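You operate a simulated robot arm through the tools that you are given. There is no shell and no other tool. Be economical: measure what you need, move in short steps, check, and stop when the job is done.

You run a simulated robot arm. Do the job below in one go: nothing can be reset, and whatever is moved stays where it is left.

## Task
Put the small plate that says "56" from the slate bench in the silver steel basket. Turn the humidity knob to 40 %. Fetch the small beaker and stand it on the blue slide. Fetch the vial labelled "59" from the top of the brown bench and stand it on the top of the black mat. Take the green rack on the top of the island bench and put it away on the grey mat by the basin. Take the tall jar and leave it on top of the teal dusty filter. Take the grey jar on the top of the island bench and put it away on the fourth shelf from the bottom of the steel shelving. Put the beaker marked "72" from the brown bench on the white card there and the beaker labelled "95" on the top of the sand bench. Any order will do. Set down upright: small beaker, vial, tall jar, grey jar, beaker.

The check looks at the end state, three seconds after you hand in, the way a careful person would. Anything else that was tipped, shoved, dropped, spilled or broken makes it a failure.

## Robot
A 7-joint arm with a two-finger parallel gripper on a trunk, on a base that drives. Base frame: it is fixed to the floor where the robot stands at the start and does not move with it; the origin is under the middle of the robot, x ahead of it, y to its left, z up; the surface under the hand at the start is at about z = 880. Units: mm, degrees, N and s.
With the tool pointing down near the work surface it reaches from about 200 to 740 mm from the robot's upright axis, wherever it stands. Its first joint turns from -166.0 to 166.0 degrees. Places, roughly: blue slide [2750, 4000, 1000]; dusty filter [-1500, 6250, 1000]; fourth shelf of the steel shelving [9100, 6500, 1300]; green rack (12x6x5 cm) [1300, 3200, 900]; grey jar [500, 3250, 1000]; grey mat by the basin (42x20 cm) [-1240, 3140, 880]; humidity knob [-1300, 4500, 900]; small beaker (5x5x8 cm) [700, 5400, 900]; small plate [500, 250, 1000]; steel basket (26x24x17 cm) [600, -200, 900]; tall jar (6x6x11 cm) [300, 8100, 1600]; top of the black mat (20x20 cm) [860, 3840, 880]; top of the sand bench [3200, -800, 800]; vial [1250, 5500, 1000]; white card [1000, 1000, 1000]. Payload 1.57 kg.
Tool frame: the origin (TCP) lies between the finger pads and is the grasp point; the fingertips stand 30 mm ahead of it; z points along the fingers, y is the line along which they close. The gripper opens to 110 mm. The fingers are 24 mm wide and 12 mm thick; the gripper's body (48 by 112 mm) begins 78 mm behind the TCP.
Orientation is that of the tool frame in the base frame, as a unit quaternion [x, y, z, w]. With the fingers straight down and closing along the base's y, the tool's x points along the base's -x, its y along +y and its z along -z.

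## Interface
- The arm moves only by the tool servo_tool. Its argument "commands" is a list of rows, each an object (a shift or turn left out is 0, a gripper value left out holds the last) with "dp": the shift along the tool's x, y, z in units of 20 mm (1.0 is 20 mm), a list of three; "turn": the turn, a rotation vector about the tool's x, y, z in units of 6 degrees (1.0 is 6 degrees), a list of three. In form: [{"dp": [tx, ty, tz], "turn": [ax, ay, az]}, ...]. A call has 1 to 10 rows; each row shifts and turns the commanded pose from where the row before left it, along the tool's axes as they then stand. "jaw" is the opening, from 0 (shut) to 1 (fully open), set as the call begins (left out, the last holds). A call with a number of a shift or a turn outside -1 to 1 is refused whole. Rows are played at 5 a second. More than 50 mm and 8.6 degrees between two rows, or a gripper value outside its range, and nothing of the call is played. A pose out of reach is approached as far as the arm can. The call stops where the force on the tool passes 40 N (or 10 N more than at its start, if that is more) or the arm is blocked; 0.2 s more then pass. Each finger travels about 45 mm/s and halts on what it meets, pressing with about 43 N; the grip force reading is that of the motor and also rises with nothing between the fingers. The clock runs only during rows and for 0.2 s after the last one: add rows that do not move to give the fingers time. It gives the time, the measured TCP pose, the force on the tool (base axes), the opening and the grip force at its end, in the units of the frame above (readings bear some noise), with the torque about the TCP (base axes, N m) and any sound that the robot's microphone picked up.
- Cameras (640 x 400 px; columns grow to the right, rows downward): "scene" is now at [17.9, 177.1, 1560.3]; the picture's right is [0.28, -0.96, 0.00], its down [-0.70, -0.20, -0.68] and it looks along [0.66, 0.19, -0.73] (base axes); focal length 239 px, centre (320, 200). "wrist" rides on the gripper at [70, 16, -141] in the tool frame; the picture's right is [-0.23, 0.97, 0.00], its down [-0.86, -0.20, -0.48] and it looks along [-0.47, -0.11, 0.88] (tool axes); focal length 222 px, centre (320, 200). There is no depth. A picture from a camera that has moved, and an enlarged one, comes with that camera's place and axes in the base frame and with its lens.
- snapshot(camera): a new picture of that camera. No time passes.
- raise_lower(by): slides the trunk up (or, below 0, down) by that many mm; the arm and the scene camera ride with it, the base frame stays. It gives what a move gives, with no picture.
- drive_base(legs): drives the robot by 1 to 6 legs, each [ahead, turn to the left] in mm and degrees, along the robot's own axes; the way and the turn of a leg run together, so that a leg with both is an arc; at most 1500 mm and 180 degrees a leg. The arm and the cameras ride along, it lands a little off, and it stops where it bumps. It gives what a move gives.
- pan_tilt(pan, tilt): turns the head with the scene camera to pan (to the left, within 155 degrees either way) and tilt (down, from -29 to 69), counted from straight ahead of the robot. It gives what a move gives.
- inspect(camera, box): a new picture of the part [left, top, right, bottom] of that camera's present view, enlarged. No time passes.
- job_done(): hands the job in; it is judged then, once.

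Work in short steps. Places have to be worked out from the pictures, the camera data and where the tool is seen: move nearer, look again, correct. Check each grasp and each placing, and mend what went wrong. You have 493 turns and 238 pictures in all, those below and enlarged ones among them. Open the gripper and draw the arm clear of the work before you hand the job in, unless the task says otherwise; then end with one line.

The tools are called by a JSON object that holds its "api" and its "payload". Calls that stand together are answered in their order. servo_tool: Moves the arm, as the interface text tells. Its arguments: {"type":"object","properties":{"commands":{"type":"array"},"jaw":{"type":"number"}},"required":["commands"]} The other tools are called the same way: raise_lower (by) slides the trunk up or down; drive_base (legs) drives the base; pan_tilt (pan, tilt) turns the head that bears the scene camera; snapshot (camera) takes a picture; inspect (camera, box) takes an enlarged picture of a part of a camera's view; job_done () hands the job in.

At the start:

```text
clock: 0.0
ee_pos: [441.6, 71.5, 1244.8]
tool_rot: [0.0, 1.0, 0.0, 0.0]
force: [-0.8, -0.3, 0.0]
moment: [0.04, -0.01, 0.01]
gripper_width: 110.3
grip_force: 0.1
trunk travel left (down, up): [-500.0, 90.0]
robot x, y, heading: [-3.2, 2.2, -0.2]
head pan, tilt: [16.2, 46.9]
```

scene: 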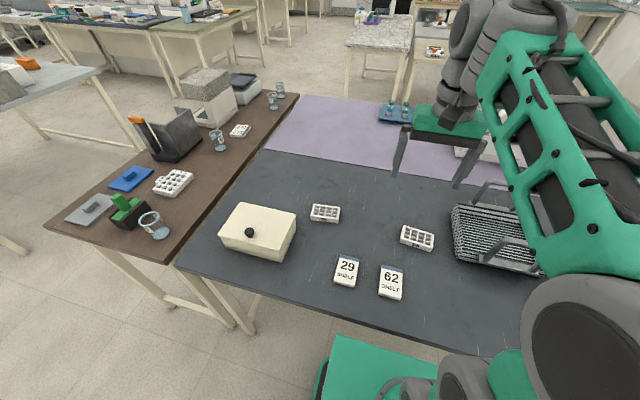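
wrist: 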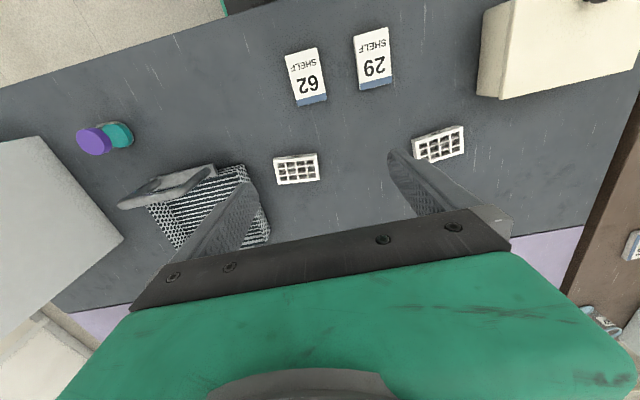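

I'll look closer at the two small plates on the slate bench to read their labels.

{"api": "inspect", "payload": {"camera": "scene", "box": [290, 180, 460, 286]}}

{"api": "inspect", "payload": {"camera": "wrist", "box": [240, 100, 480, 250]}}

{"api": "inspect", "payload": {"camera": "scene", "box": [40, 60, 310, 240]}}

```text
3.76 times, centred on (375, 233) of scene
camera zoom: at [17.9, 177.1, 1560.3], right [0.28, -0.96, 0.0], down [-0.7, -0.2, -0.68], along [0.66, 0.19, -0.73], focal length 900 px, centre (113, 76)
```

zoom: 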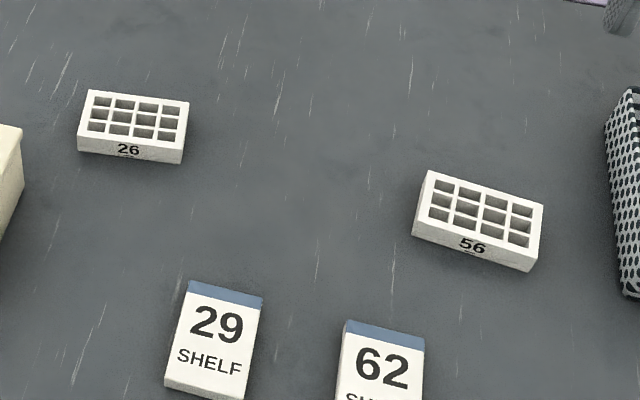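

```text
2.67 times, centred on (360, 175) of wrist
camera zoom: at [371.4, 88.5, 1384.4], right [0.23, 0.97, 0.0], down [0.86, -0.2, 0.48], along [0.47, -0.11, -0.88], focal length 592 px, centre (213, 267)
```

zoom: 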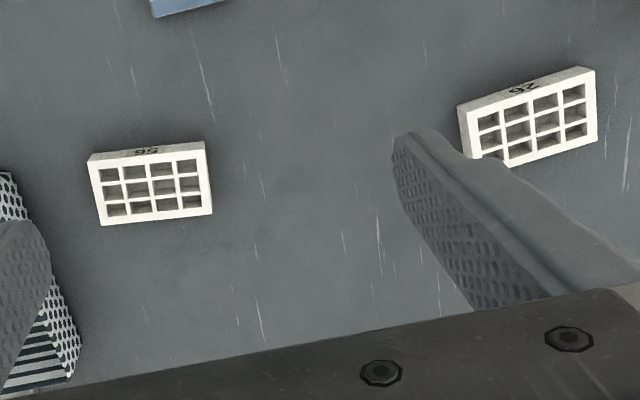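

```text
2.22 times, centred on (175, 150) of scene
camera zoom: at [17.9, 177.1, 1560.3], right [0.28, -0.96, 0.0], down [-0.7, -0.2, -0.68], along [0.66, 0.19, -0.73], focal length 531 px, centre (642, 311)
```

zoom: 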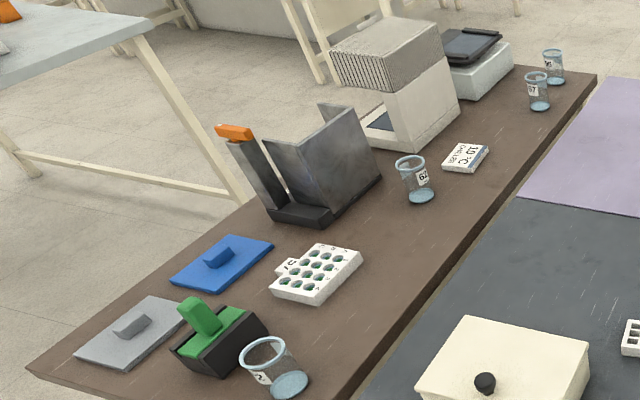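

Plate "56" is judged centred near (544, -8) with its short side nearly along x. I move above it at z≈1060 first.

{"api": "servo_tool", "payload": {"commands": [{"dp": [-0.51, -0.4, 0.9]}, {"dp": [-0.51, -0.4, 0.9]}, {"dp": [-0.51, -0.4, 0.9]}, {"dp": [-0.51, -0.4, 0.9]}, {"dp": [-0.51, -0.4, 0.9]}, {"dp": [-0.51, -0.4, 0.9]}, {"dp": [-0.51, -0.4, 0.9]}, {"dp": [-0.51, -0.4, 0.9]}, {"dp": [-0.51, -0.4, 0.9]}, {"dp": [-0.51, -0.4, 0.9]}], "jaw": 1}}

{"api": "servo_tool", "payload": {"commands": [{"turn": [0, 0, -1]}, {"turn": [0, 0, -1]}, {"turn": [0, 0, -1]}, {"turn": [0, 0, -1]}, {"turn": [0, 0, -1]}, {"turn": [0, 0, -1]}, {"turn": [0, 0, -1]}, {"turn": [0, 0, -1]}, {"turn": [0, 0, -1]}, {"turn": [0, 0, -1]}]}}

{"api": "servo_tool", "payload": {"commands": [{"turn": [0, 0, -1]}, {"turn": [0, 0, -1]}, {"turn": [0, 0, -1]}, {"turn": [0, 0, -0.67]}, {}]}}

{"api": "snapshot", "payload": {"camera": "wrist"}}

{"api": "snapshot", "payload": {"camera": "scene"}}

```text
clock: 2.2
ee_pos: [541.6, -8.3, 1063.5]
tool_rot: [0.0, 1.0, -0.001, 0.0]
force: [-1.2, 0.0, 0.5]
moment: [-0.04, 0.0, -0.01]
gripper_width: 109.9
grip_force: 0.1
trunk travel left (down, up): [-500.0, 90.0]
robot x, y, heading: [-2.2, -1.2, 0.1]
head pan, tilt: [16.2, 46.9]
```

```text
clock: 4.4
ee_pos: [542.1, -7.8, 1064.1]
tool_rot: [-0.501, 0.865, 0.001, 0.0]
force: [-0.4, -0.4, 0.3]
moment: [-0.01, -0.01, 0.02]
gripper_width: 110.1
grip_force: 0.0
trunk travel left (down, up): [-500.0, 90.0]
robot x, y, heading: [0.9, -2.9, -0.2]
head pan, tilt: [16.2, 46.9]
```

```text
clock: 5.6
ee_pos: [542.6, -8.2, 1063.8]
tool_rot: [-0.657, 0.754, 0.0, -0.001]
force: [0.1, 0.9, 0.1]
moment: [0.03, 0.0, 0.01]
gripper_width: 110.1
grip_force: 0.1
trunk travel left (down, up): [-500.0, 90.0]
robot x, y, heading: [-0.6, 3.1, 0.0]
head pan, tilt: [16.2, 46.9]
```

```text
232 pictures are left
camera wrist: at [517.4, -74.3, 1204.2], right [-0.93, 0.36, 0.0], down [0.32, 0.82, 0.48], along [0.17, 0.45, -0.88], focal length 222 px, centre (320, 200)
```

wrist: 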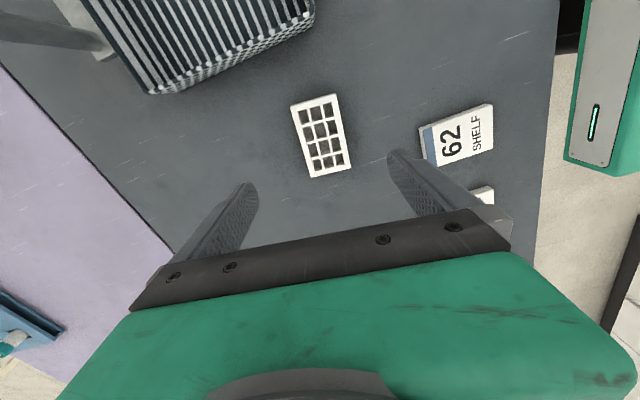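

```text
231 pictures are left
camera scene: at [17.9, 177.1, 1560.3], right [0.28, -0.96, 0.0], down [-0.7, -0.2, -0.68], along [0.66, 0.19, -0.73], focal length 239 px, centre (320, 200)
```

scene: 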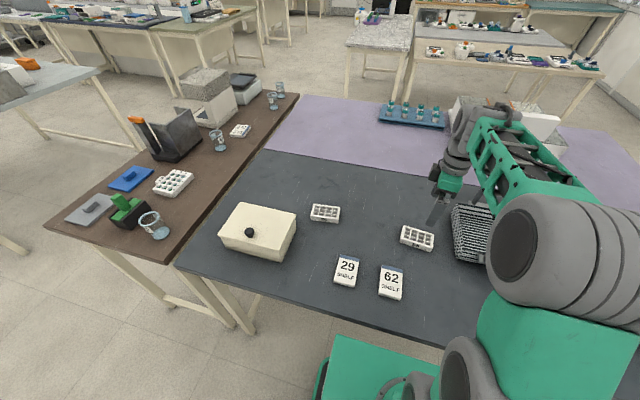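

Both cameras agree the plate is at about (541, -7), and the tool is above it. I descend so the fingertips sit a few mm above the bench, and then close.

{"api": "servo_tool", "payload": {"commands": [{"dp": [0, 0, 1]}, {"dp": [0, 0, 1]}, {"dp": [0, 0, 1]}, {"dp": [0, 0, 1]}, {"dp": [0, 0, 1]}, {"dp": [0, 0, 1]}, {"dp": [0, 0, 1]}, {"dp": [0, 0, 0.4]}, {}]}}

{"api": "servo_tool", "payload": {"commands": [{}, {}, {}, {}, {}], "jaw": 0}}

```text
clock: 7.6
ee_pos: [542.8, -8.3, 915.8]
tool_rot: [-0.656, 0.755, 0.0, 0.0]
force: [0.2, 0.3, 0.3]
moment: [0.02, -0.01, 0.03]
gripper_width: 110.3
grip_force: 0.0
trunk travel left (down, up): [-500.0, 90.0]
robot x, y, heading: [-0.2, 1.3, 0.2]
head pan, tilt: [16.2, 46.9]
```

```text
clock: 8.8
ee_pos: [542.7, -7.5, 916.2]
tool_rot: [-0.656, 0.755, 0.001, 0.0]
force: [0.7, 0.0, 0.3]
moment: [-0.01, 0.01, 0.01]
gripper_width: 59.0
grip_force: 32.0
trunk travel left (down, up): [-500.0, 90.0]
robot x, y, heading: [0.5, 2.3, -0.2]
head pan, tilt: [16.2, 46.9]
```

Plate is held (59 mm). I lift it and look at the basket.

{"api": "servo_tool", "payload": {"commands": [{"dp": [0, 0, -1]}, {"dp": [0, 0, -1]}, {"dp": [0, 0, -1]}, {"dp": [0, 0, -1]}, {"dp": [0, 0, -1]}, {"dp": [0, 0, -1]}, {"dp": [0, 0, -1]}, {"dp": [0, 0, -1]}, {"dp": [0, 0, -1]}, {"dp": [0, 0, -1]}]}}

{"api": "servo_tool", "payload": {"commands": [{"dp": [0, 0, -1]}, {"dp": [0, 0, -1]}, {"dp": [0, 0, -1]}, {"dp": [0, 0, -1]}, {"dp": [0, 0, -1]}]}}

{"api": "pan_tilt", "payload": {"pan": -18, "tilt": 45}}

{"api": "snapshot", "payload": {"camera": "wrist"}}

{"api": "snapshot", "payload": {"camera": "scene"}}

```text
clock: 11.0
ee_pos: [544.8, -6.9, 1117.0]
tool_rot: [-0.656, 0.755, -0.001, 0.0]
force: [0.6, -0.3, -1.0]
moment: [0.02, 0.03, -0.01]
gripper_width: 58.9
grip_force: 42.9
trunk travel left (down, up): [-500.0, 90.0]
robot x, y, heading: [4.1, -4.1, -0.2]
head pan, tilt: [16.2, 46.9]
```

```text
clock: 12.2
ee_pos: [543.0, -7.8, 1214.1]
tool_rot: [-0.656, 0.755, 0.0, 0.0]
force: [-1.0, -0.8, 0.1]
moment: [-0.01, 0.01, -0.02]
gripper_width: 58.7
grip_force: 43.3
trunk travel left (down, up): [-500.0, 90.0]
robot x, y, heading: [1.1, 0.4, 0.1]
head pan, tilt: [16.2, 46.9]
```

```text
clock: 13.2
ee_pos: [544.0, -8.1, 1215.2]
tool_rot: [-0.656, 0.755, 0.001, 0.0]
force: [-0.7, -0.2, 0.1]
moment: [-0.02, 0.0, 0.0]
gripper_width: 58.4
grip_force: 42.6
trunk travel left (down, up): [-500.0, 90.0]
robot x, y, heading: [-2.0, -0.8, -0.3]
head pan, tilt: [-18.0, 45.0]
```

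```text
230 pictures are left
camera wrist: at [518.1, -74.7, 1355.6], right [-0.93, 0.36, 0.0], down [0.32, 0.82, 0.48], along [0.17, 0.45, -0.88], focal length 222 px, centre (320, 200)
```

wrist: 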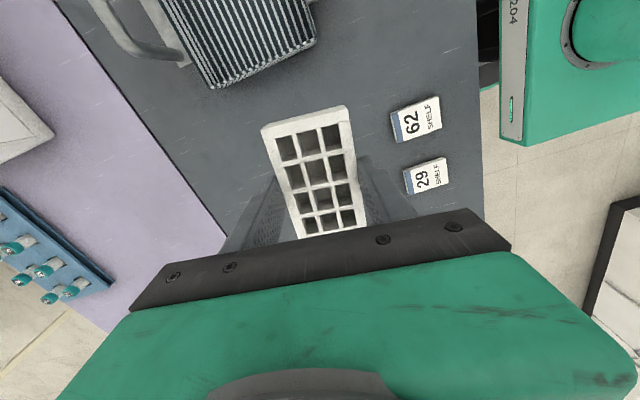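

```text
229 pictures are left
camera scene: at [18.7, 129.8, 1563.0], right [-0.31, -0.95, 0.0], down [-0.67, 0.22, -0.71], along [0.67, -0.22, -0.71], focal length 239 px, centre (320, 200)
```

scene: 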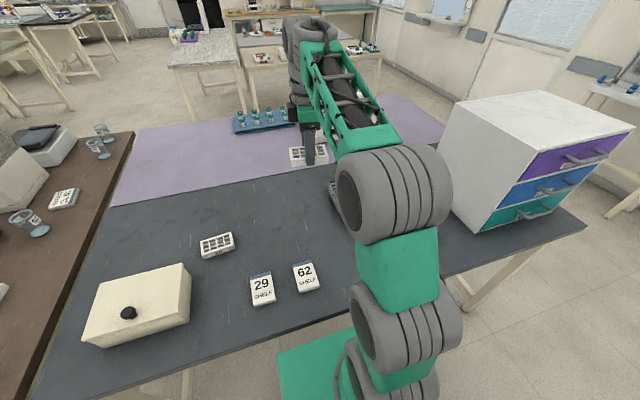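

The basket lies toward -y. I shift 120 mm that way at this height and take another wrist view.

{"api": "servo_tool", "payload": {"commands": [{"dp": [1, 0.14, 0]}, {"dp": [1, 0.14, 0]}, {"dp": [1, 0.14, 0]}, {"dp": [1, 0.14, 0]}, {"dp": [1, 0.14, 0]}, {"dp": [1, 0.14, 0]}]}}

{"api": "snapshot", "payload": {"camera": "wrist"}}

```text
clock: 14.6
ee_pos: [509.2, -124.2, 1217.5]
tool_rot: [-0.657, 0.754, -0.001, -0.001]
force: [0.7, 0.2, -0.5]
moment: [0.0, 0.0, -0.02]
gripper_width: 58.7
grip_force: 43.0
trunk travel left (down, up): [-500.0, 90.0]
robot x, y, heading: [-0.2, 1.6, -0.1]
head pan, tilt: [-18.0, 45.0]
```

```text
228 pictures are left
camera wrist: at [484.3, -191.4, 1357.3], right [-0.93, 0.36, 0.0], down [0.32, 0.82, 0.48], along [0.17, 0.45, -0.88], focal length 222 px, centre (320, 200)
```

wrist: 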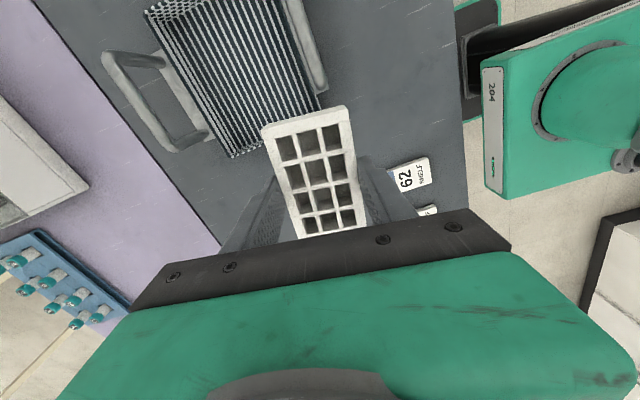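

I need a clearer look at the basket, so I move on another 140 mm toward -y, holding height.

{"api": "servo_tool", "payload": {"commands": [{"dp": [1, -0.5, 0]}, {"dp": [1, -0.5, 0]}, {"dp": [1, -0.5, 0]}, {"dp": [1, -0.5, 0]}, {"dp": [1, -0.5, 0]}, {"dp": [1, -0.5, 0]}, {"dp": [1, -0.5, 0]}]}}

{"api": "snapshot", "payload": {"camera": "wrist"}}

{"api": "snapshot", "payload": {"camera": "scene"}}

```text
clock: 16.2
ee_pos: [560.9, -273.1, 1218.3]
tool_rot: [-0.656, 0.755, 0.001, 0.0]
force: [-0.2, 0.2, -1.0]
moment: [0.01, 0.02, -0.04]
gripper_width: 58.5
grip_force: 43.7
trunk travel left (down, up): [-500.0, 90.0]
robot x, y, heading: [0.5, 0.4, -0.1]
head pan, tilt: [-18.0, 45.0]
```

```text
227 pictures are left
camera wrist: at [535.8, -339.9, 1357.6], right [-0.93, 0.36, 0.0], down [0.32, 0.82, 0.48], along [0.17, 0.45, -0.88], focal length 222 px, centre (320, 200)
```

wrist: 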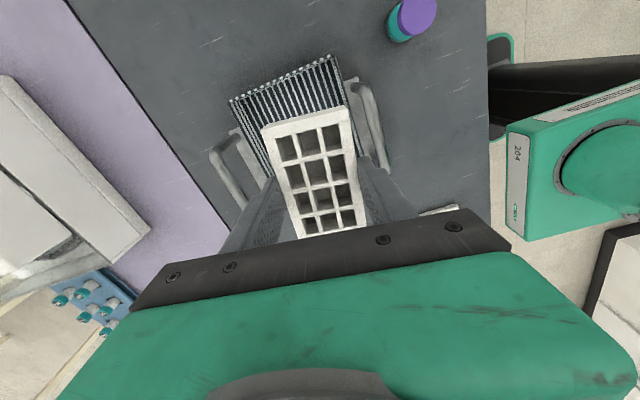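

```text
226 pictures are left
camera scene: at [19.2, 129.1, 1563.0], right [-0.31, -0.95, 0.0], down [-0.67, 0.22, -0.71], along [0.67, -0.22, -0.71], focal length 239 px, centre (320, 200)
```

scene: 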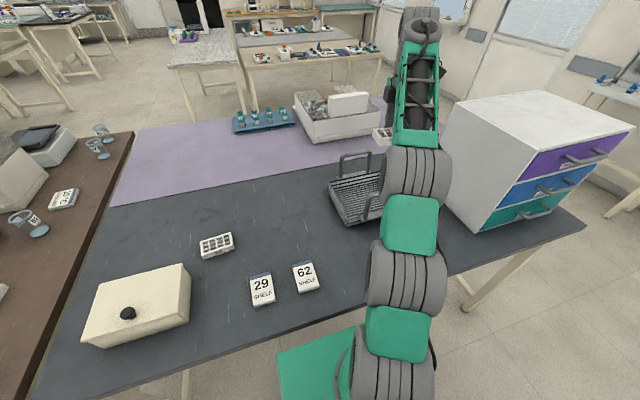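

The basket body spans roughly x 505–665, y -360 to -148, with handles on both x sides. I align with it, centre over it at (588, -245) and take a look before lowering.

{"api": "servo_tool", "payload": {"commands": [{"turn": [0, 0, -0.83]}, {"turn": [0, 0, -0.83]}, {"dp": [-0.7, -0.7, 0]}, {"dp": [-0.7, -0.7, 0]}, {}]}}

{"api": "snapshot", "payload": {"camera": "wrist"}}

{"api": "inspect", "payload": {"camera": "scene", "box": [280, 80, 480, 240]}}

```text
clock: 17.4
ee_pos: [587.8, -243.3, 1215.4]
tool_rot: [0.719, -0.695, 0.0, 0.0]
force: [0.4, -0.4, 0.2]
moment: [-0.02, 0.01, 0.02]
gripper_width: 58.8
grip_force: 43.0
trunk travel left (down, up): [-500.0, 90.0]
robot x, y, heading: [2.3, 0.1, 0.1]
head pan, tilt: [-18.0, 45.0]
```

```text
225 pictures are left
camera wrist: at [573.6, -313.5, 1356.7], right [-0.98, 0.19, 0.0], down [0.17, 0.86, 0.48], along [0.09, 0.47, -0.88], focal length 222 px, centre (320, 200)
```

wrist: 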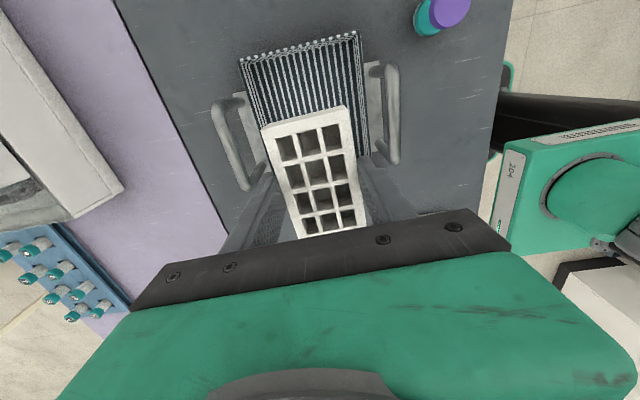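

```text
2.50 times, centred on (380, 160) of scene
camera zoom: at [18.7, 129.6, 1563.0], right [-0.31, -0.95, 0.0], down [-0.67, 0.22, -0.71], along [0.67, -0.22, -0.71], focal length 598 px, centre (170, 300)
```

zoom: 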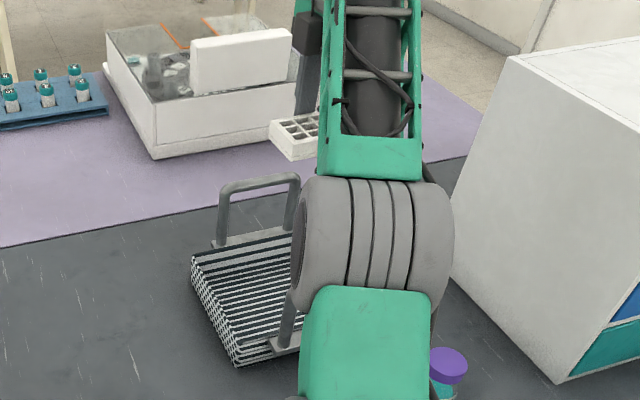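

The basket is actually low (rim ≈940) with tall handles at x≈490 and 705. I'm centred, so I lower in.

{"api": "servo_tool", "payload": {"commands": [{"dp": [0, 0, 1]}, {"dp": [0, 0, 1]}, {"dp": [0, 0, 1]}, {"dp": [0, 0, 1]}, {"dp": [0, 0, 1]}, {"dp": [0, 0, 1]}, {"dp": [0, 0, 1]}, {"dp": [0, 0, 1]}, {"dp": [0, 0, 1]}, {}]}}

{"api": "snapshot", "payload": {"camera": "wrist"}}

```text
clock: 19.6
ee_pos: [586.0, -245.6, 1036.5]
tool_rot: [0.719, -0.695, 0.0, 0.0]
force: [-0.7, 1.3, -0.4]
moment: [-0.01, 0.0, 0.04]
gripper_width: 59.0
grip_force: 43.1
trunk travel left (down, up): [-500.0, 90.0]
robot x, y, heading: [1.1, -3.5, -0.0]
head pan, tilt: [-18.0, 45.0]
```

```text
223 pictures are left
camera wrist: at [573.4, -315.0, 1176.5], right [-0.98, 0.19, 0.0], down [0.17, 0.86, 0.48], along [0.09, 0.47, -0.88], focal length 222 px, centre (320, 200)
```

wrist: 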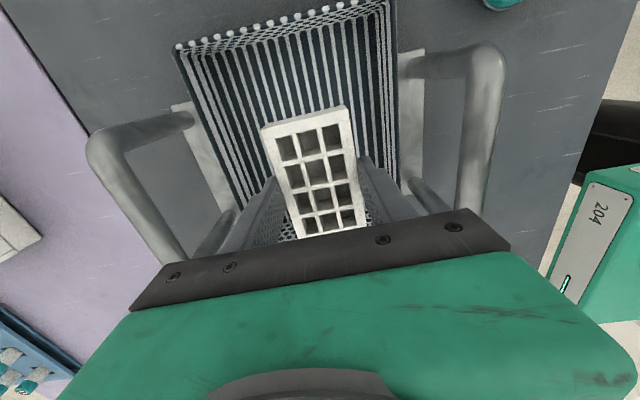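

Well centred inside the basket. I lower the remaining way, slowly at the end.

{"api": "servo_tool", "payload": {"commands": [{"dp": [0, 0, 1]}, {"dp": [0, 0, 1]}, {"dp": [0, 0, 1]}, {"dp": [0, 0, 1]}, {"dp": [0, 0, 0.75]}, {}]}}

{"api": "servo_tool", "payload": {"commands": [{"dp": [0, 0, 0.2]}, {"dp": [0, 0, 0.2]}, {"dp": [0, 0, 0.2]}, {}]}}

{"api": "snapshot", "payload": {"camera": "wrist"}}

```text
clock: 21.0
ee_pos: [587.0, -244.1, 940.0]
tool_rot: [0.72, -0.694, 0.0, 0.0]
force: [-1.1, 0.4, 0.2]
moment: [0.0, 0.01, 0.04]
gripper_width: 58.7
grip_force: 43.4
trunk travel left (down, up): [-500.0, 90.0]
robot x, y, heading: [-0.7, -0.8, 0.3]
head pan, tilt: [-18.0, 45.0]
```

```text
clock: 22.0
ee_pos: [586.7, -245.3, 928.8]
tool_rot: [0.719, -0.695, 0.0, -0.001]
force: [-0.1, 0.4, -1.1]
moment: [0.03, 0.02, 0.03]
gripper_width: 58.5
grip_force: 43.0
trunk travel left (down, up): [-500.0, 90.0]
robot x, y, heading: [-1.0, -1.2, -0.1]
head pan, tilt: [-18.0, 45.0]
```

```text
222 pictures are left
camera wrist: at [573.1, -314.0, 1068.9], right [-0.98, 0.19, 0.0], down [0.17, 0.86, 0.48], along [0.09, 0.47, -0.88], focal length 222 px, centre (320, 200)
```

wrist: 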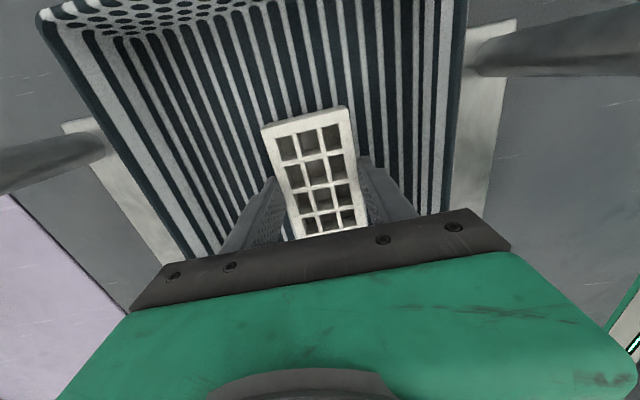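

No contact yet; I continue in 2 mm steps.

{"api": "servo_tool", "payload": {"commands": [{"dp": [0, 0, 0.1]}, {"dp": [0, 0, 0.1]}, {"dp": [0, 0, 0.1]}, {"dp": [0, 0, 0.1]}, {}]}}

```text
clock: 23.2
ee_pos: [586.9, -244.3, 921.4]
tool_rot: [0.719, -0.695, 0.0, 0.0]
force: [-1.4, 0.3, 3.1]
moment: [0.03, 0.09, -0.03]
gripper_width: 58.8
grip_force: 42.6
trunk travel left (down, up): [-500.0, 90.0]
robot x, y, heading: [2.2, -2.2, -0.1]
head pan, tilt: [-18.0, 45.0]
```

Light contact at 3 N: the plate rests on the basket floor. I open the gripper part-way and rise straight up.

{"api": "servo_tool", "payload": {"commands": [{}, {}, {}], "jaw": 0.78}}

{"api": "servo_tool", "payload": {"commands": [{"dp": [0, 0, -1]}, {"dp": [0, 0, -1]}, {"dp": [0, 0, -1]}, {"dp": [0, 0, -1]}, {"dp": [0, 0, -1]}, {"dp": [0, 0, -1]}, {"dp": [0, 0, -1]}, {"dp": [0, 0, -1]}, {"dp": [0, 0, -1]}, {"dp": [0, 0, -1]}]}}

{"api": "servo_tool", "payload": {"commands": [{"dp": [0, 0, -1]}, {"dp": [0, 0, -1]}, {"dp": [0, 0, -1]}, {"dp": [0, 0, -1]}, {"dp": [0, 0, -1]}]}}

{"api": "snapshot", "payload": {"camera": "wrist"}}

{"api": "pan_tilt", "payload": {"pan": 60, "tilt": 25}}

{"api": "snapshot", "payload": {"camera": "scene"}}

```text
clock: 24.0
ee_pos: [586.2, -243.5, 920.7]
tool_rot: [0.719, -0.695, 0.0, 0.0]
force: [-0.8, -0.1, -0.3]
moment: [0.02, 0.01, 0.0]
gripper_width: 85.7
grip_force: 0.1
trunk travel left (down, up): [-500.0, 90.0]
robot x, y, heading: [3.5, 2.0, -0.2]
head pan, tilt: [-18.0, 45.0]
```

```text
clock: 26.2
ee_pos: [585.5, -244.8, 1121.4]
tool_rot: [0.719, -0.695, 0.0, 0.001]
force: [-0.4, 1.1, -0.2]
moment: [0.0, -0.02, -0.02]
gripper_width: 85.8
grip_force: 0.0
trunk travel left (down, up): [-500.0, 90.0]
robot x, y, heading: [0.4, -1.1, 0.1]
head pan, tilt: [-18.0, 45.0]
```

```text
clock: 27.4
ee_pos: [585.8, -243.3, 1219.7]
tool_rot: [0.72, -0.694, -0.001, 0.001]
force: [0.1, 0.7, -0.4]
moment: [0.0, 0.0, 0.04]
gripper_width: 86.0
grip_force: 0.0
trunk travel left (down, up): [-500.0, 90.0]
robot x, y, heading: [3.0, -1.6, 0.0]
head pan, tilt: [-18.0, 45.0]
```

```text
221 pictures are left
camera wrist: at [573.1, -313.5, 1361.0], right [-0.98, 0.19, 0.0], down [0.17, 0.86, 0.48], along [0.09, 0.47, -0.88], focal length 222 px, centre (320, 200)
```

wrist: 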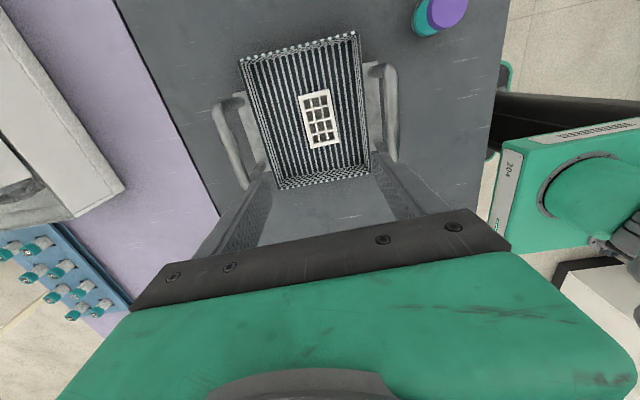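

```text
clock: 28.9
ee_pos: [586.5, -243.7, 1221.5]
tool_rot: [0.719, -0.695, 0.0, 0.0]
force: [-0.2, 0.7, -0.1]
moment: [-0.03, -0.01, -0.02]
gripper_width: 85.6
grip_force: 0.1
trunk travel left (down, up): [-500.0, 90.0]
robot x, y, heading: [2.2, 4.7, -0.0]
head pan, tilt: [60.0, 25.0]
```

```text
220 pictures are left
camera scene: at [-12.5, 234.5, 1593.6], right [0.87, -0.5, 0.0], down [-0.21, -0.37, -0.91], along [0.45, 0.78, -0.42], focal length 239 px, centre (320, 200)
```

scene: 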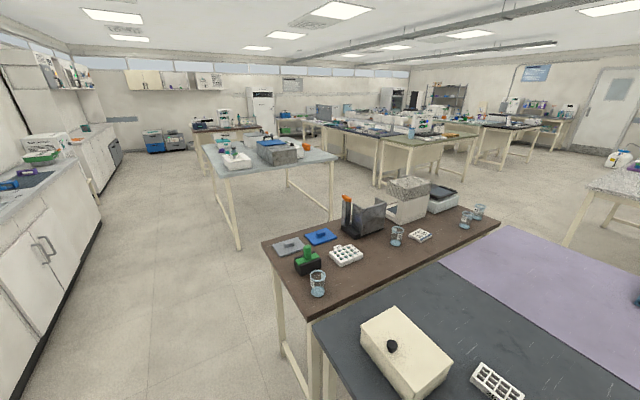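

Plate "56" is in the basket. Now I zoom on the brown bench's beakers and the card.

{"api": "inspect", "payload": {"camera": "scene", "box": [380, 195, 500, 255]}}

{"api": "inspect", "payload": {"camera": "scene", "box": [260, 210, 420, 310]}}

{"api": "inspect", "payload": {"camera": "scene", "box": [180, 80, 480, 200]}}

```text
5.33 times, centred on (440, 225) of scene
camera zoom: at [-12.5, 234.5, 1593.6], right [0.87, -0.5, 0.0], down [-0.21, -0.37, -0.91], along [0.45, 0.78, -0.42], focal length 1275 px, centre (-320, 67)
```

zoom: 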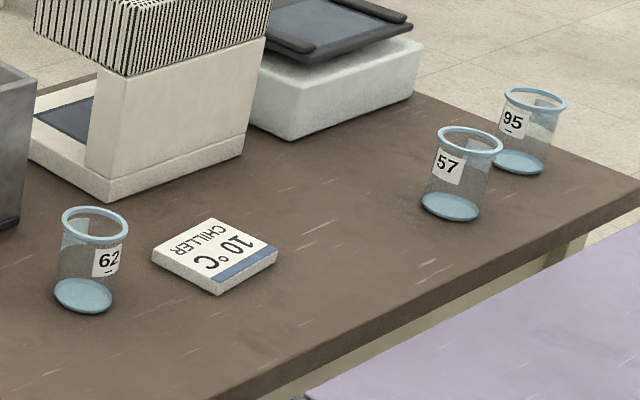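

```text
4.00 times, centred on (340, 260) of scene
camera zoom: at [-12.5, 234.5, 1593.6], right [0.87, -0.5, 0.0], down [-0.21, -0.37, -0.91], along [0.45, 0.78, -0.42], focal length 956 px, centre (240, -40)
```

zoom: 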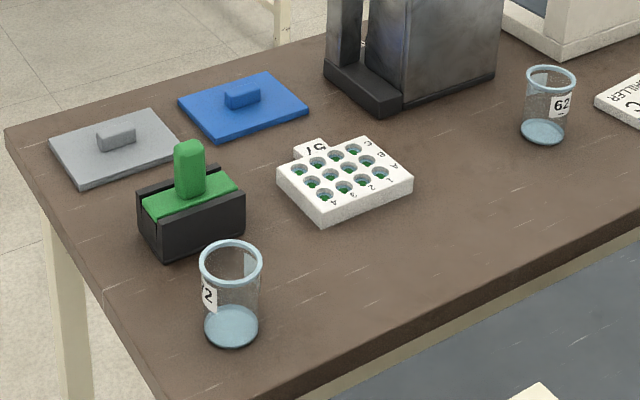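

```text
2.13 times, centred on (330, 140) of scene
camera zoom: at [-12.5, 234.5, 1593.6], right [0.87, -0.5, 0.0], down [-0.21, -0.37, -0.91], along [0.45, 0.78, -0.42], focal length 510 px, centre (299, 328)
```

zoom: 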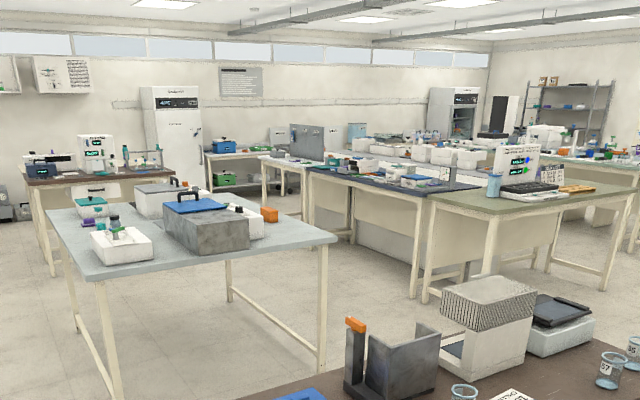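

Beakers seen: 62, 57, 95 and the near one "?2" (72) at about (325, 836); the card is near (1003, 909). I back off the bench and look at the base and the bench's end.

{"api": "drive_base", "payload": {"legs": [[-450, 0]]}}

{"api": "pan_tilt", "payload": {"pan": 40, "tilt": 50}}

{"api": "snapshot", "payload": {"camera": "scene"}}

```text
clock: 31.6
ee_pos: [132.9, -243.4, 1222.0]
tool_rot: [0.72, -0.694, 0.0, 0.0]
force: [0.5, 0.0, 0.8]
moment: [0.02, -0.01, 0.0]
gripper_width: 85.8
grip_force: 0.0
trunk travel left (down, up): [-500.0, 90.0]
robot x, y, heading: [-452.9, -3.2, 0.3]
head pan, tilt: [60.0, 25.0]
```

```text
clock: 32.5
ee_pos: [131.3, -242.3, 1221.2]
tool_rot: [0.72, -0.694, 0.0, 0.0]
force: [0.0, 0.9, -0.1]
moment: [0.02, 0.04, -0.02]
gripper_width: 85.7
grip_force: 0.0
trunk travel left (down, up): [-500.0, 90.0]
robot x, y, heading: [-453.5, -2.2, 0.1]
head pan, tilt: [40.0, 50.0]
```

```text
216 pictures are left
camera scene: at [-453.9, 204.0, 1556.1], right [0.64, -0.76, 0.0], down [-0.59, -0.49, -0.64], along [0.49, 0.41, -0.77], focal length 239 px, centre (320, 200)
```

scene: 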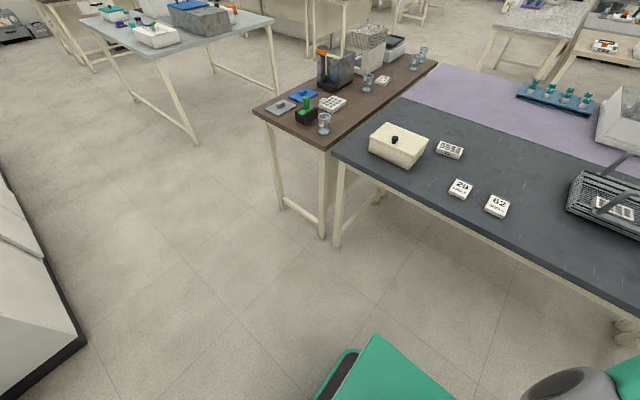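

The base is about 330 mm half-length; the bench end edge is at x≈225 and the aisle is clear. I drive to stand in front of beaker 72 at about (-180, 850), heading 0.

{"api": "drive_base", "payload": {"legs": [[0, 90], [853, 0], [0, -90], [270, 0]]}}

{"api": "pan_tilt", "payload": {"pan": 0, "tilt": 45}}

{"api": "snapshot", "payload": {"camera": "scene"}}

```text
clock: 46.4
ee_pos: [391.5, 650.4, 1221.2]
tool_rot: [0.722, -0.692, 0.0, 0.0]
force: [0.2, 0.3, 0.0]
moment: [0.0, -0.01, 0.0]
gripper_width: 85.9
grip_force: 0.0
trunk travel left (down, up): [-500.0, 90.0]
robot x, y, heading: [-194.7, 890.4, -0.1]
head pan, tilt: [40.0, 50.0]
```

```text
clock: 47.5
ee_pos: [392.4, 651.0, 1221.0]
tool_rot: [0.722, -0.692, 0.0, 0.0]
force: [-0.8, 0.4, -0.6]
moment: [-0.02, -0.03, 0.03]
gripper_width: 85.6
grip_force: 0.0
trunk travel left (down, up): [-500.0, 90.0]
robot x, y, heading: [-197.3, 888.6, 0.4]
head pan, tilt: [0.0, 45.0]
```

```text
215 pictures are left
camera scene: at [-174.6, 1044.4, 1563.0], right [0.01, -1.0, 0.0], down [-0.71, -0.01, -0.71], along [0.71, 0.01, -0.71], focal length 239 px, centre (320, 200)
```

scene: 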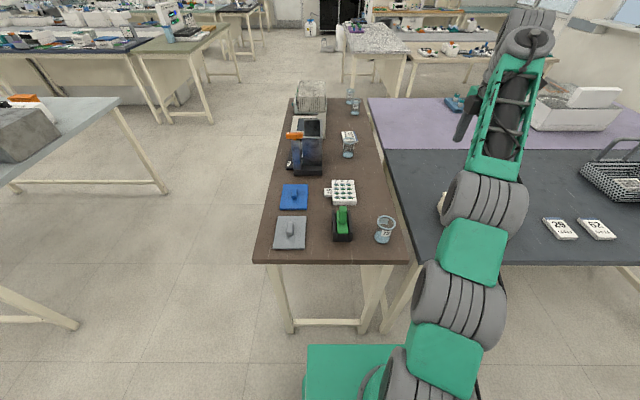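

I zoom on the near beaker to check its number and its exact place.

{"api": "inspect", "payload": {"camera": "scene", "box": [340, 200, 420, 250]}}

{"api": "inspect", "payload": {"camera": "scene", "box": [320, 70, 400, 170]}}

```text
8.00 times, centred on (380, 225) of scene
camera zoom: at [-174.6, 1044.4, 1563.0], right [0.01, -1.0, 0.0], down [-0.71, -0.01, -0.71], along [0.71, 0.01, -0.71], focal length 1912 px, centre (-160, 0)
```

zoom: 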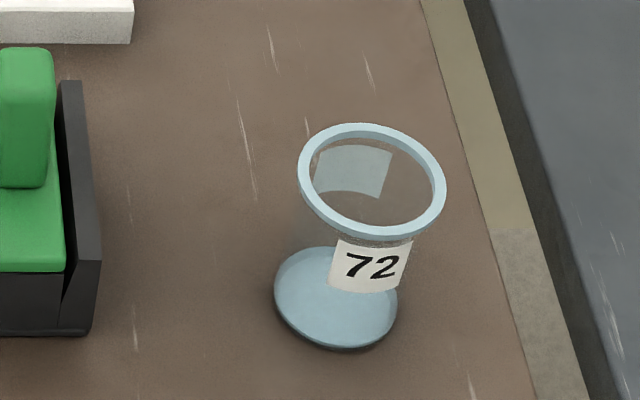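

```text
4.00 times, centred on (360, 120) of scene
camera zoom: at [-174.6, 1044.4, 1563.0], right [0.01, -1.0, 0.0], down [-0.71, -0.01, -0.71], along [0.71, 0.01, -0.71], focal length 956 px, centre (160, 520)
```

zoom: 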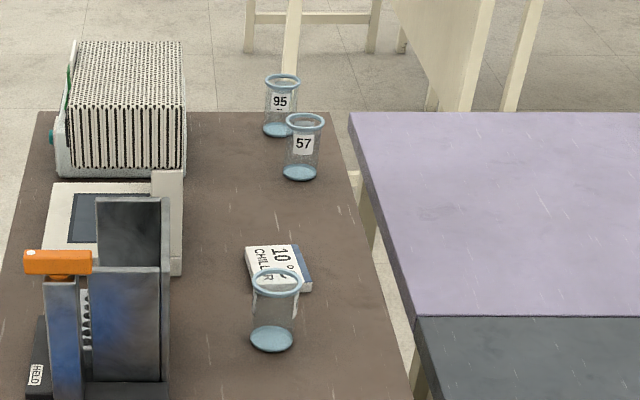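

It's "72" at (325, 830), bench z 880, rim at 960 and 60 mm wide. I move above it with the gripper fully open.

{"api": "servo_tool", "payload": {"commands": [{"dp": [-0.908, 0.297, 0]}, {"dp": [-0.908, 0.297, 0]}, {"dp": [-0.908, 0.297, 0]}, {"dp": [-0.908, 0.297, 0]}, {"dp": [-0.908, 0.297, 0]}, {"dp": [-0.908, 0.297, 0]}, {"dp": [-0.908, 0.297, 0]}, {"dp": [-0.908, 0.297, 0]}, {"dp": [-0.908, 0.297, 0]}, {"dp": [-0.908, 0.297, 0]}], "jaw": 1}}

{"api": "servo_tool", "payload": {"commands": [{"dp": [0, 0, 1]}, {"dp": [0, 0, 1]}, {"dp": [0, 0, 1]}, {"dp": [0, 0, 1]}, {"dp": [0, 0, 1]}, {"dp": [0, 0, 1]}, {"dp": [0, 0, 1]}, {"dp": [0, 0, 1]}, {}]}}

{"api": "snapshot", "payload": {"camera": "wrist"}}

```text
clock: 49.7
ee_pos: [324.2, 829.9, 1220.9]
tool_rot: [0.721, -0.693, 0.0, -0.001]
force: [-0.5, 0.0, 0.4]
moment: [-0.01, 0.03, 0.0]
gripper_width: 110.1
grip_force: 0.0
trunk travel left (down, up): [-500.0, 90.0]
robot x, y, heading: [-195.9, 889.4, 0.4]
head pan, tilt: [0.0, 45.0]
```

```text
clock: 51.7
ee_pos: [324.9, 828.8, 1059.8]
tool_rot: [0.721, -0.693, -0.001, 0.0]
force: [0.7, -0.3, -0.5]
moment: [0.02, -0.01, 0.0]
gripper_width: 109.9
grip_force: 0.1
trunk travel left (down, up): [-500.0, 90.0]
robot x, y, heading: [-195.8, 889.7, 0.2]
head pan, tilt: [0.0, 45.0]
```

```text
212 pictures are left
camera wrist: at [312.3, 759.1, 1200.5], right [-0.98, 0.19, 0.0], down [0.16, 0.86, 0.48], along [0.09, 0.47, -0.88], focal length 222 px, centre (320, 200)
```

wrist: 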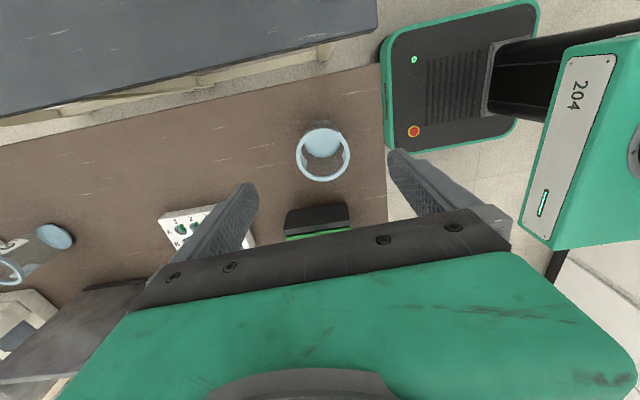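

The beaker is centred between the fingers. I descend to z≈933 and close.

{"api": "servo_tool", "payload": {"commands": [{"dp": [-0.1, 0, 1]}, {"dp": [0, 0, 1]}, {"dp": [0, 0, 1]}, {"dp": [0, 0, 1]}, {"dp": [0, 0, 1]}, {"dp": [0, 0, 1]}, {"dp": [0, 0, 0.35]}, {}]}}

{"api": "servo_tool", "payload": {"commands": [{}, {}, {}, {}, {}], "jaw": 0}}

{"api": "servo_tool", "payload": {"commands": [{"dp": [0, 0, -0.5]}, {"dp": [0, 0, -0.5]}, {"dp": [0, 0, -0.8]}, {"dp": [0, 0, -0.8]}, {"dp": [0, 0, -0.8]}, {"dp": [0, 0, -0.8]}, {"dp": [0, 0, -0.8]}, {"dp": [0, 0, -0.8]}, {"dp": [0, 0, -0.8]}, {"dp": [0, 0, -0.8]}]}}

{"api": "snapshot", "payload": {"camera": "wrist"}}

```text
clock: 53.5
ee_pos: [323.7, 831.9, 933.9]
tool_rot: [0.722, -0.692, 0.0, 0.001]
force: [0.7, -0.4, -0.6]
moment: [0.02, 0.0, 0.02]
gripper_width: 110.4
grip_force: 0.1
trunk travel left (down, up): [-500.0, 90.0]
robot x, y, heading: [-196.1, 888.7, 0.2]
head pan, tilt: [0.0, 45.0]
```

```text
clock: 54.7
ee_pos: [324.7, 830.5, 934.9]
tool_rot: [0.722, -0.692, -0.001, 0.0]
force: [0.0, 0.3, -0.1]
moment: [-0.01, -0.01, -0.01]
gripper_width: 56.9
grip_force: 31.1
trunk travel left (down, up): [-500.0, 90.0]
robot x, y, heading: [-195.5, 888.7, 0.5]
head pan, tilt: [0.0, 45.0]
```

```text
clock: 56.9
ee_pos: [324.2, 831.4, 1084.4]
tool_rot: [0.722, -0.692, 0.0, 0.0]
force: [0.8, -0.1, -1.2]
moment: [-0.03, 0.01, 0.03]
gripper_width: 56.6
grip_force: 43.3
trunk travel left (down, up): [-500.0, 90.0]
robot x, y, heading: [-193.3, 892.3, 0.2]
head pan, tilt: [0.0, 45.0]
```

```text
211 pictures are left
camera wrist: at [311.5, 761.5, 1224.0], right [-0.98, 0.19, 0.0], down [0.16, 0.86, 0.48], along [0.09, 0.47, -0.88], focal length 222 px, centre (320, 200)
```

wrist: 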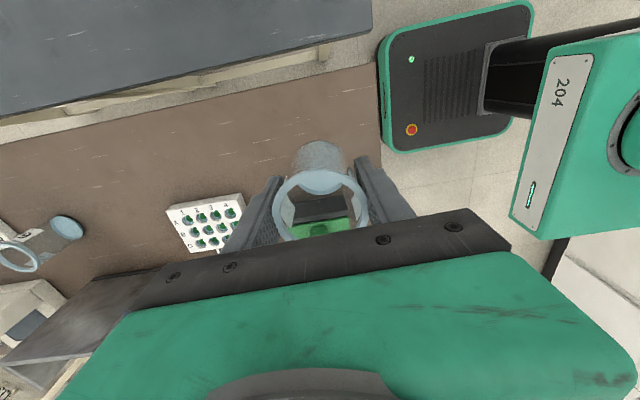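

Beaker 72 is held firmly. I raise it further for travel, then drive round to the far side of the brown bench.

{"api": "servo_tool", "payload": {"commands": [{"dp": [0, 0, -1]}, {"dp": [0, 0, -1]}, {"dp": [0, 0, -1]}, {"dp": [0, 0, -1]}, {"dp": [0, 0, -1]}, {"dp": [0, 0, -1]}, {"dp": [0, 0, -1]}, {"dp": [0, 0, -1]}, {"dp": [0, 0, -1]}, {"dp": [0, 0, -1]}]}}

{"api": "drive_base", "payload": {"legs": [[-300, 0], [0, 90], [660, 0], [0, -90]]}}

{"api": "pan_tilt", "payload": {"pan": 0, "tilt": 35}}

{"api": "snapshot", "payload": {"camera": "scene"}}

```text
clock: 59.1
ee_pos: [326.5, 832.3, 1282.6]
tool_rot: [0.722, -0.692, -0.001, 0.001]
force: [0.1, -0.6, -0.5]
moment: [-0.01, 0.01, -0.01]
gripper_width: 56.5
grip_force: 43.2
trunk travel left (down, up): [-500.0, 90.0]
robot x, y, heading: [-194.4, 889.9, 0.3]
head pan, tilt: [0.0, 45.0]
```

```text
clock: 72.2
ee_pos: [10.7, 1480.9, 1282.8]
tool_rot: [0.713, -0.701, 0.0, 0.001]
force: [0.3, -0.2, 0.4]
moment: [-0.01, 0.0, 0.0]
gripper_width: 49.5
grip_force: 42.9
trunk travel left (down, up): [-500.0, 90.0]
robot x, y, heading: [-507.2, 1549.5, -1.0]
head pan, tilt: [0.0, 45.0]
```

```text
clock: 72.9
ee_pos: [11.5, 1480.6, 1283.3]
tool_rot: [0.713, -0.701, 0.0, 0.0]
force: [-1.1, 1.3, -0.9]
moment: [-0.01, 0.0, 0.02]
gripper_width: 49.6
grip_force: 43.5
trunk travel left (down, up): [-500.0, 90.0]
robot x, y, heading: [-508.1, 1551.1, -1.0]
head pan, tilt: [0.0, 35.0]
```

```text
210 pictures are left
camera scene: at [-476.1, 1706.4, 1577.8], right [-0.02, -1.0, 0.0], down [-0.57, 0.01, -0.82], along [0.82, -0.01, -0.57], focal length 239 px, centre (320, 200)
```

scene: 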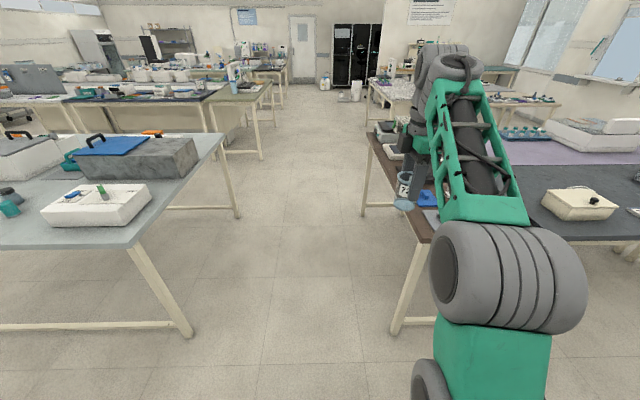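

The opening changed from 56.6 to 49.5 mm during the drive, so I check how the beaker sits.

{"api": "snapshot", "payload": {"camera": "wrist"}}

{"api": "inspect", "payload": {"camera": "scene", "box": [370, 130, 470, 220]}}

```text
209 pictures are left
camera wrist: at [-3.0, 1411.2, 1423.6], right [-0.98, 0.21, 0.0], down [0.19, 0.86, 0.48], along [0.1, 0.47, -0.88], focal length 222 px, centre (320, 200)
```

wrist: 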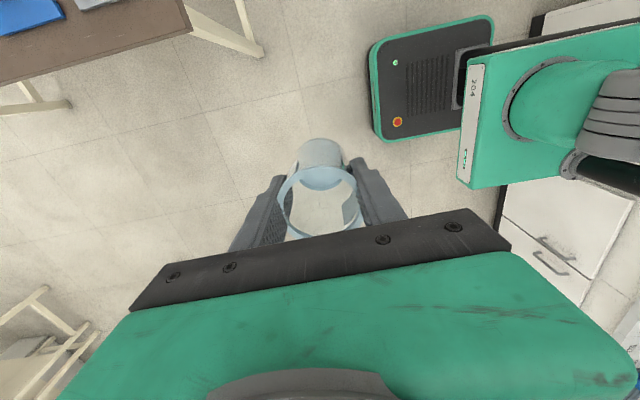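

```text
4.44 times, centred on (420, 175) of scene
camera zoom: at [-476.1, 1706.4, 1577.8], right [-0.02, -1.0, 0.0], down [-0.57, 0.01, -0.82], along [0.82, -0.01, -0.57], focal length 1062 px, centre (-124, 311)
```

zoom: 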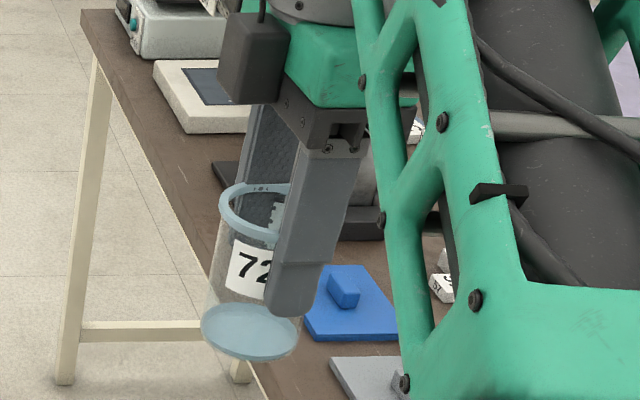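

I zoom on the held beaker to measure its offset.

{"api": "inspect", "payload": {"camera": "wrist", "box": [220, 120, 420, 245]}}

```text
3.20 times, centred on (320, 182) of wrist
camera zoom: at [-3.0, 1411.2, 1423.6], right [-0.98, 0.21, 0.0], down [0.19, 0.86, 0.48], along [0.1, 0.47, -0.88], focal length 711 px, centre (320, 256)
```

zoom: 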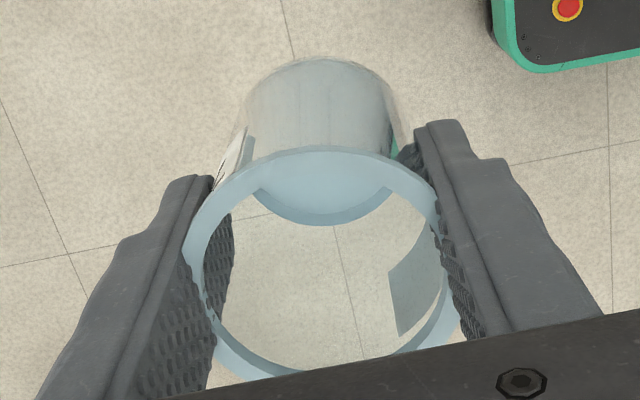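

The beaker slipped a little sideways during the turns (the turn's inertia acts along the finger pads). Straight drives act along the closing direction, so I drive straight ahead and then swing the arm gently instead of turning the base.

{"api": "drive_base", "payload": {"legs": [[1490, 1]]}}

{"api": "inspect", "payload": {"camera": "wrist", "box": [220, 120, 420, 245]}}

{"api": "pan_tilt", "payload": {"pan": -60, "tilt": 45}}

{"api": "snapshot", "payload": {"camera": "scene"}}

```text
clock: 80.4
ee_pos: [1519.9, 1517.8, 1283.0]
tool_rot: [0.73, -0.683, 0.0, 0.0]
force: [-0.2, -0.1, -1.0]
moment: [0.0, -0.03, 0.0]
gripper_width: 49.7
grip_force: 43.0
trunk travel left (down, up): [-500.0, 90.0]
robot x, y, heading: [999.0, 1561.7, 1.9]
head pan, tilt: [0.0, 35.0]
```

```text
3.20 times, centred on (320, 182) of wrist
camera zoom: at [1509.5, 1446.8, 1423.6], right [-0.99, 0.16, 0.0], down [0.14, 0.87, 0.48], along [0.08, 0.47, -0.88], focal length 711 px, centre (320, 256)
```

zoom: 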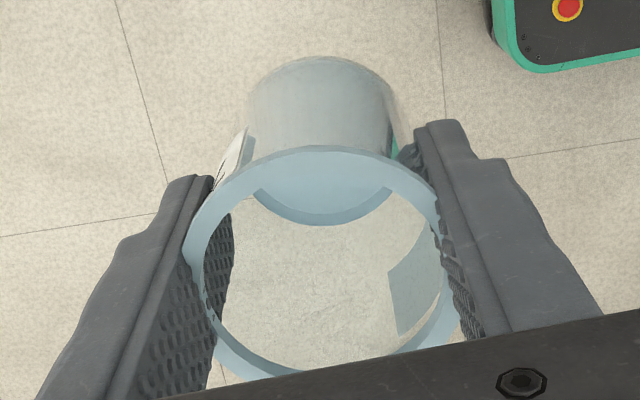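

```text
clock: 81.7
ee_pos: [1519.7, 1516.7, 1282.1]
tool_rot: [0.73, -0.684, 0.0, 0.0]
force: [0.2, 0.0, -0.2]
moment: [-0.02, 0.04, -0.01]
gripper_width: 49.9
grip_force: 43.2
trunk travel left (down, up): [-500.0, 90.0]
robot x, y, heading: [1001.3, 1566.3, 1.6]
head pan, tilt: [-60.0, 45.0]
```

```text
205 pictures are left
camera scene: at [977.2, 1646.3, 1563.0], right [-0.85, -0.53, 0.0], down [-0.37, 0.6, -0.71], along [0.37, -0.6, -0.71], focal length 239 px, centre (320, 200)
```

scene: 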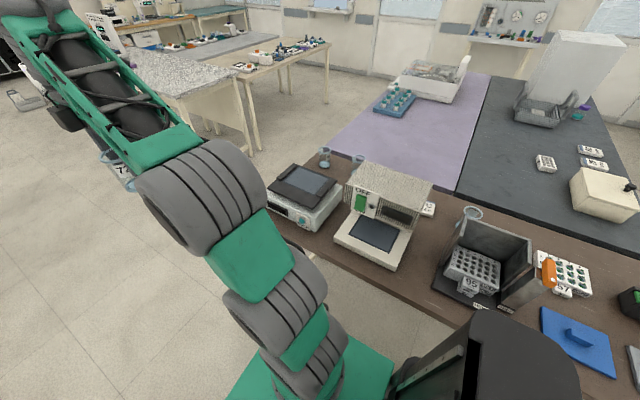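

The pose didn't change on the straight drive. Card sits behind the white device; I now swing the arm gently on a straight line toward the card at height, turning the tool along with it.

{"api": "servo_tool", "payload": {"commands": [{"dp": [0.3, 0.3, 0], "turn": [0, 0, 0.1]}, {"dp": [0.672, 0.599, 0], "turn": [0, 0, 0.4]}, {"dp": [0.696, 0.57, 0], "turn": [0, 0, 0.4]}, {"dp": [0.72, 0.54, 0], "turn": [0, 0, 0.4]}, {"dp": [0.742, 0.51, 0], "turn": [0, 0, 0.4]}, {"dp": [0.762, 0.478, 0], "turn": [0, 0, 0.4]}, {"dp": [0.782, 0.446, 0], "turn": [0, 0, 0.4]}, {"dp": [0.8, 0.413, 0], "turn": [0, 0, 0.4]}, {"dp": [0.816, 0.379, 0], "turn": [0, 0, 0.4]}, {"dp": [0.4, 0.16, 0], "turn": [0, 0, 0.2]}]}}

{"api": "servo_tool", "payload": {"commands": [{"dp": [0.4, 0.14, 0], "turn": [0, 0, 0.2]}, {"dp": [0.845, 0.309, 0], "turn": [0, 0, 0.4]}, {"dp": [0.857, 0.274, 0], "turn": [0, 0, 0.4]}, {"dp": [0.868, 0.237, 0], "turn": [0, 0, 0.4]}, {"dp": [0.877, 0.2, 0], "turn": [0, 0, 0.4]}, {"dp": [0.885, 0.164, 0], "turn": [0, 0, 0.4]}, {"dp": [0.891, 0.127, 0], "turn": [0, 0, 0.4]}, {"dp": [0.896, 0.089, 0], "turn": [0, 0, 0.4]}, {"dp": [0.898, 0.052, 0], "turn": [0, 0, 0.4]}, {"dp": [0.4, 0.0, 0], "turn": [0, 0, 0.2]}]}}

```text
clock: 83.9
ee_pos: [1418.3, 1391.2, 1283.4]
tool_rot: [-0.594, 0.804, 0.0, 0.0]
force: [-0.6, 0.0, 0.2]
moment: [-0.02, 0.01, 0.0]
gripper_width: 49.7
grip_force: 43.1
trunk travel left (down, up): [-500.0, 90.0]
robot x, y, heading: [998.6, 1561.3, 2.0]
head pan, tilt: [-60.0, 45.0]
```

```text
clock: 86.1
ee_pos: [1320.1, 1264.5, 1284.2]
tool_rot: [-0.431, 0.902, -0.001, 0.0]
force: [0.1, 0.4, -1.0]
moment: [0.01, 0.01, -0.01]
gripper_width: 49.7
grip_force: 43.5
trunk travel left (down, up): [-500.0, 90.0]
robot x, y, heading: [994.9, 1561.9, 2.0]
head pan, tilt: [-60.0, 45.0]
```

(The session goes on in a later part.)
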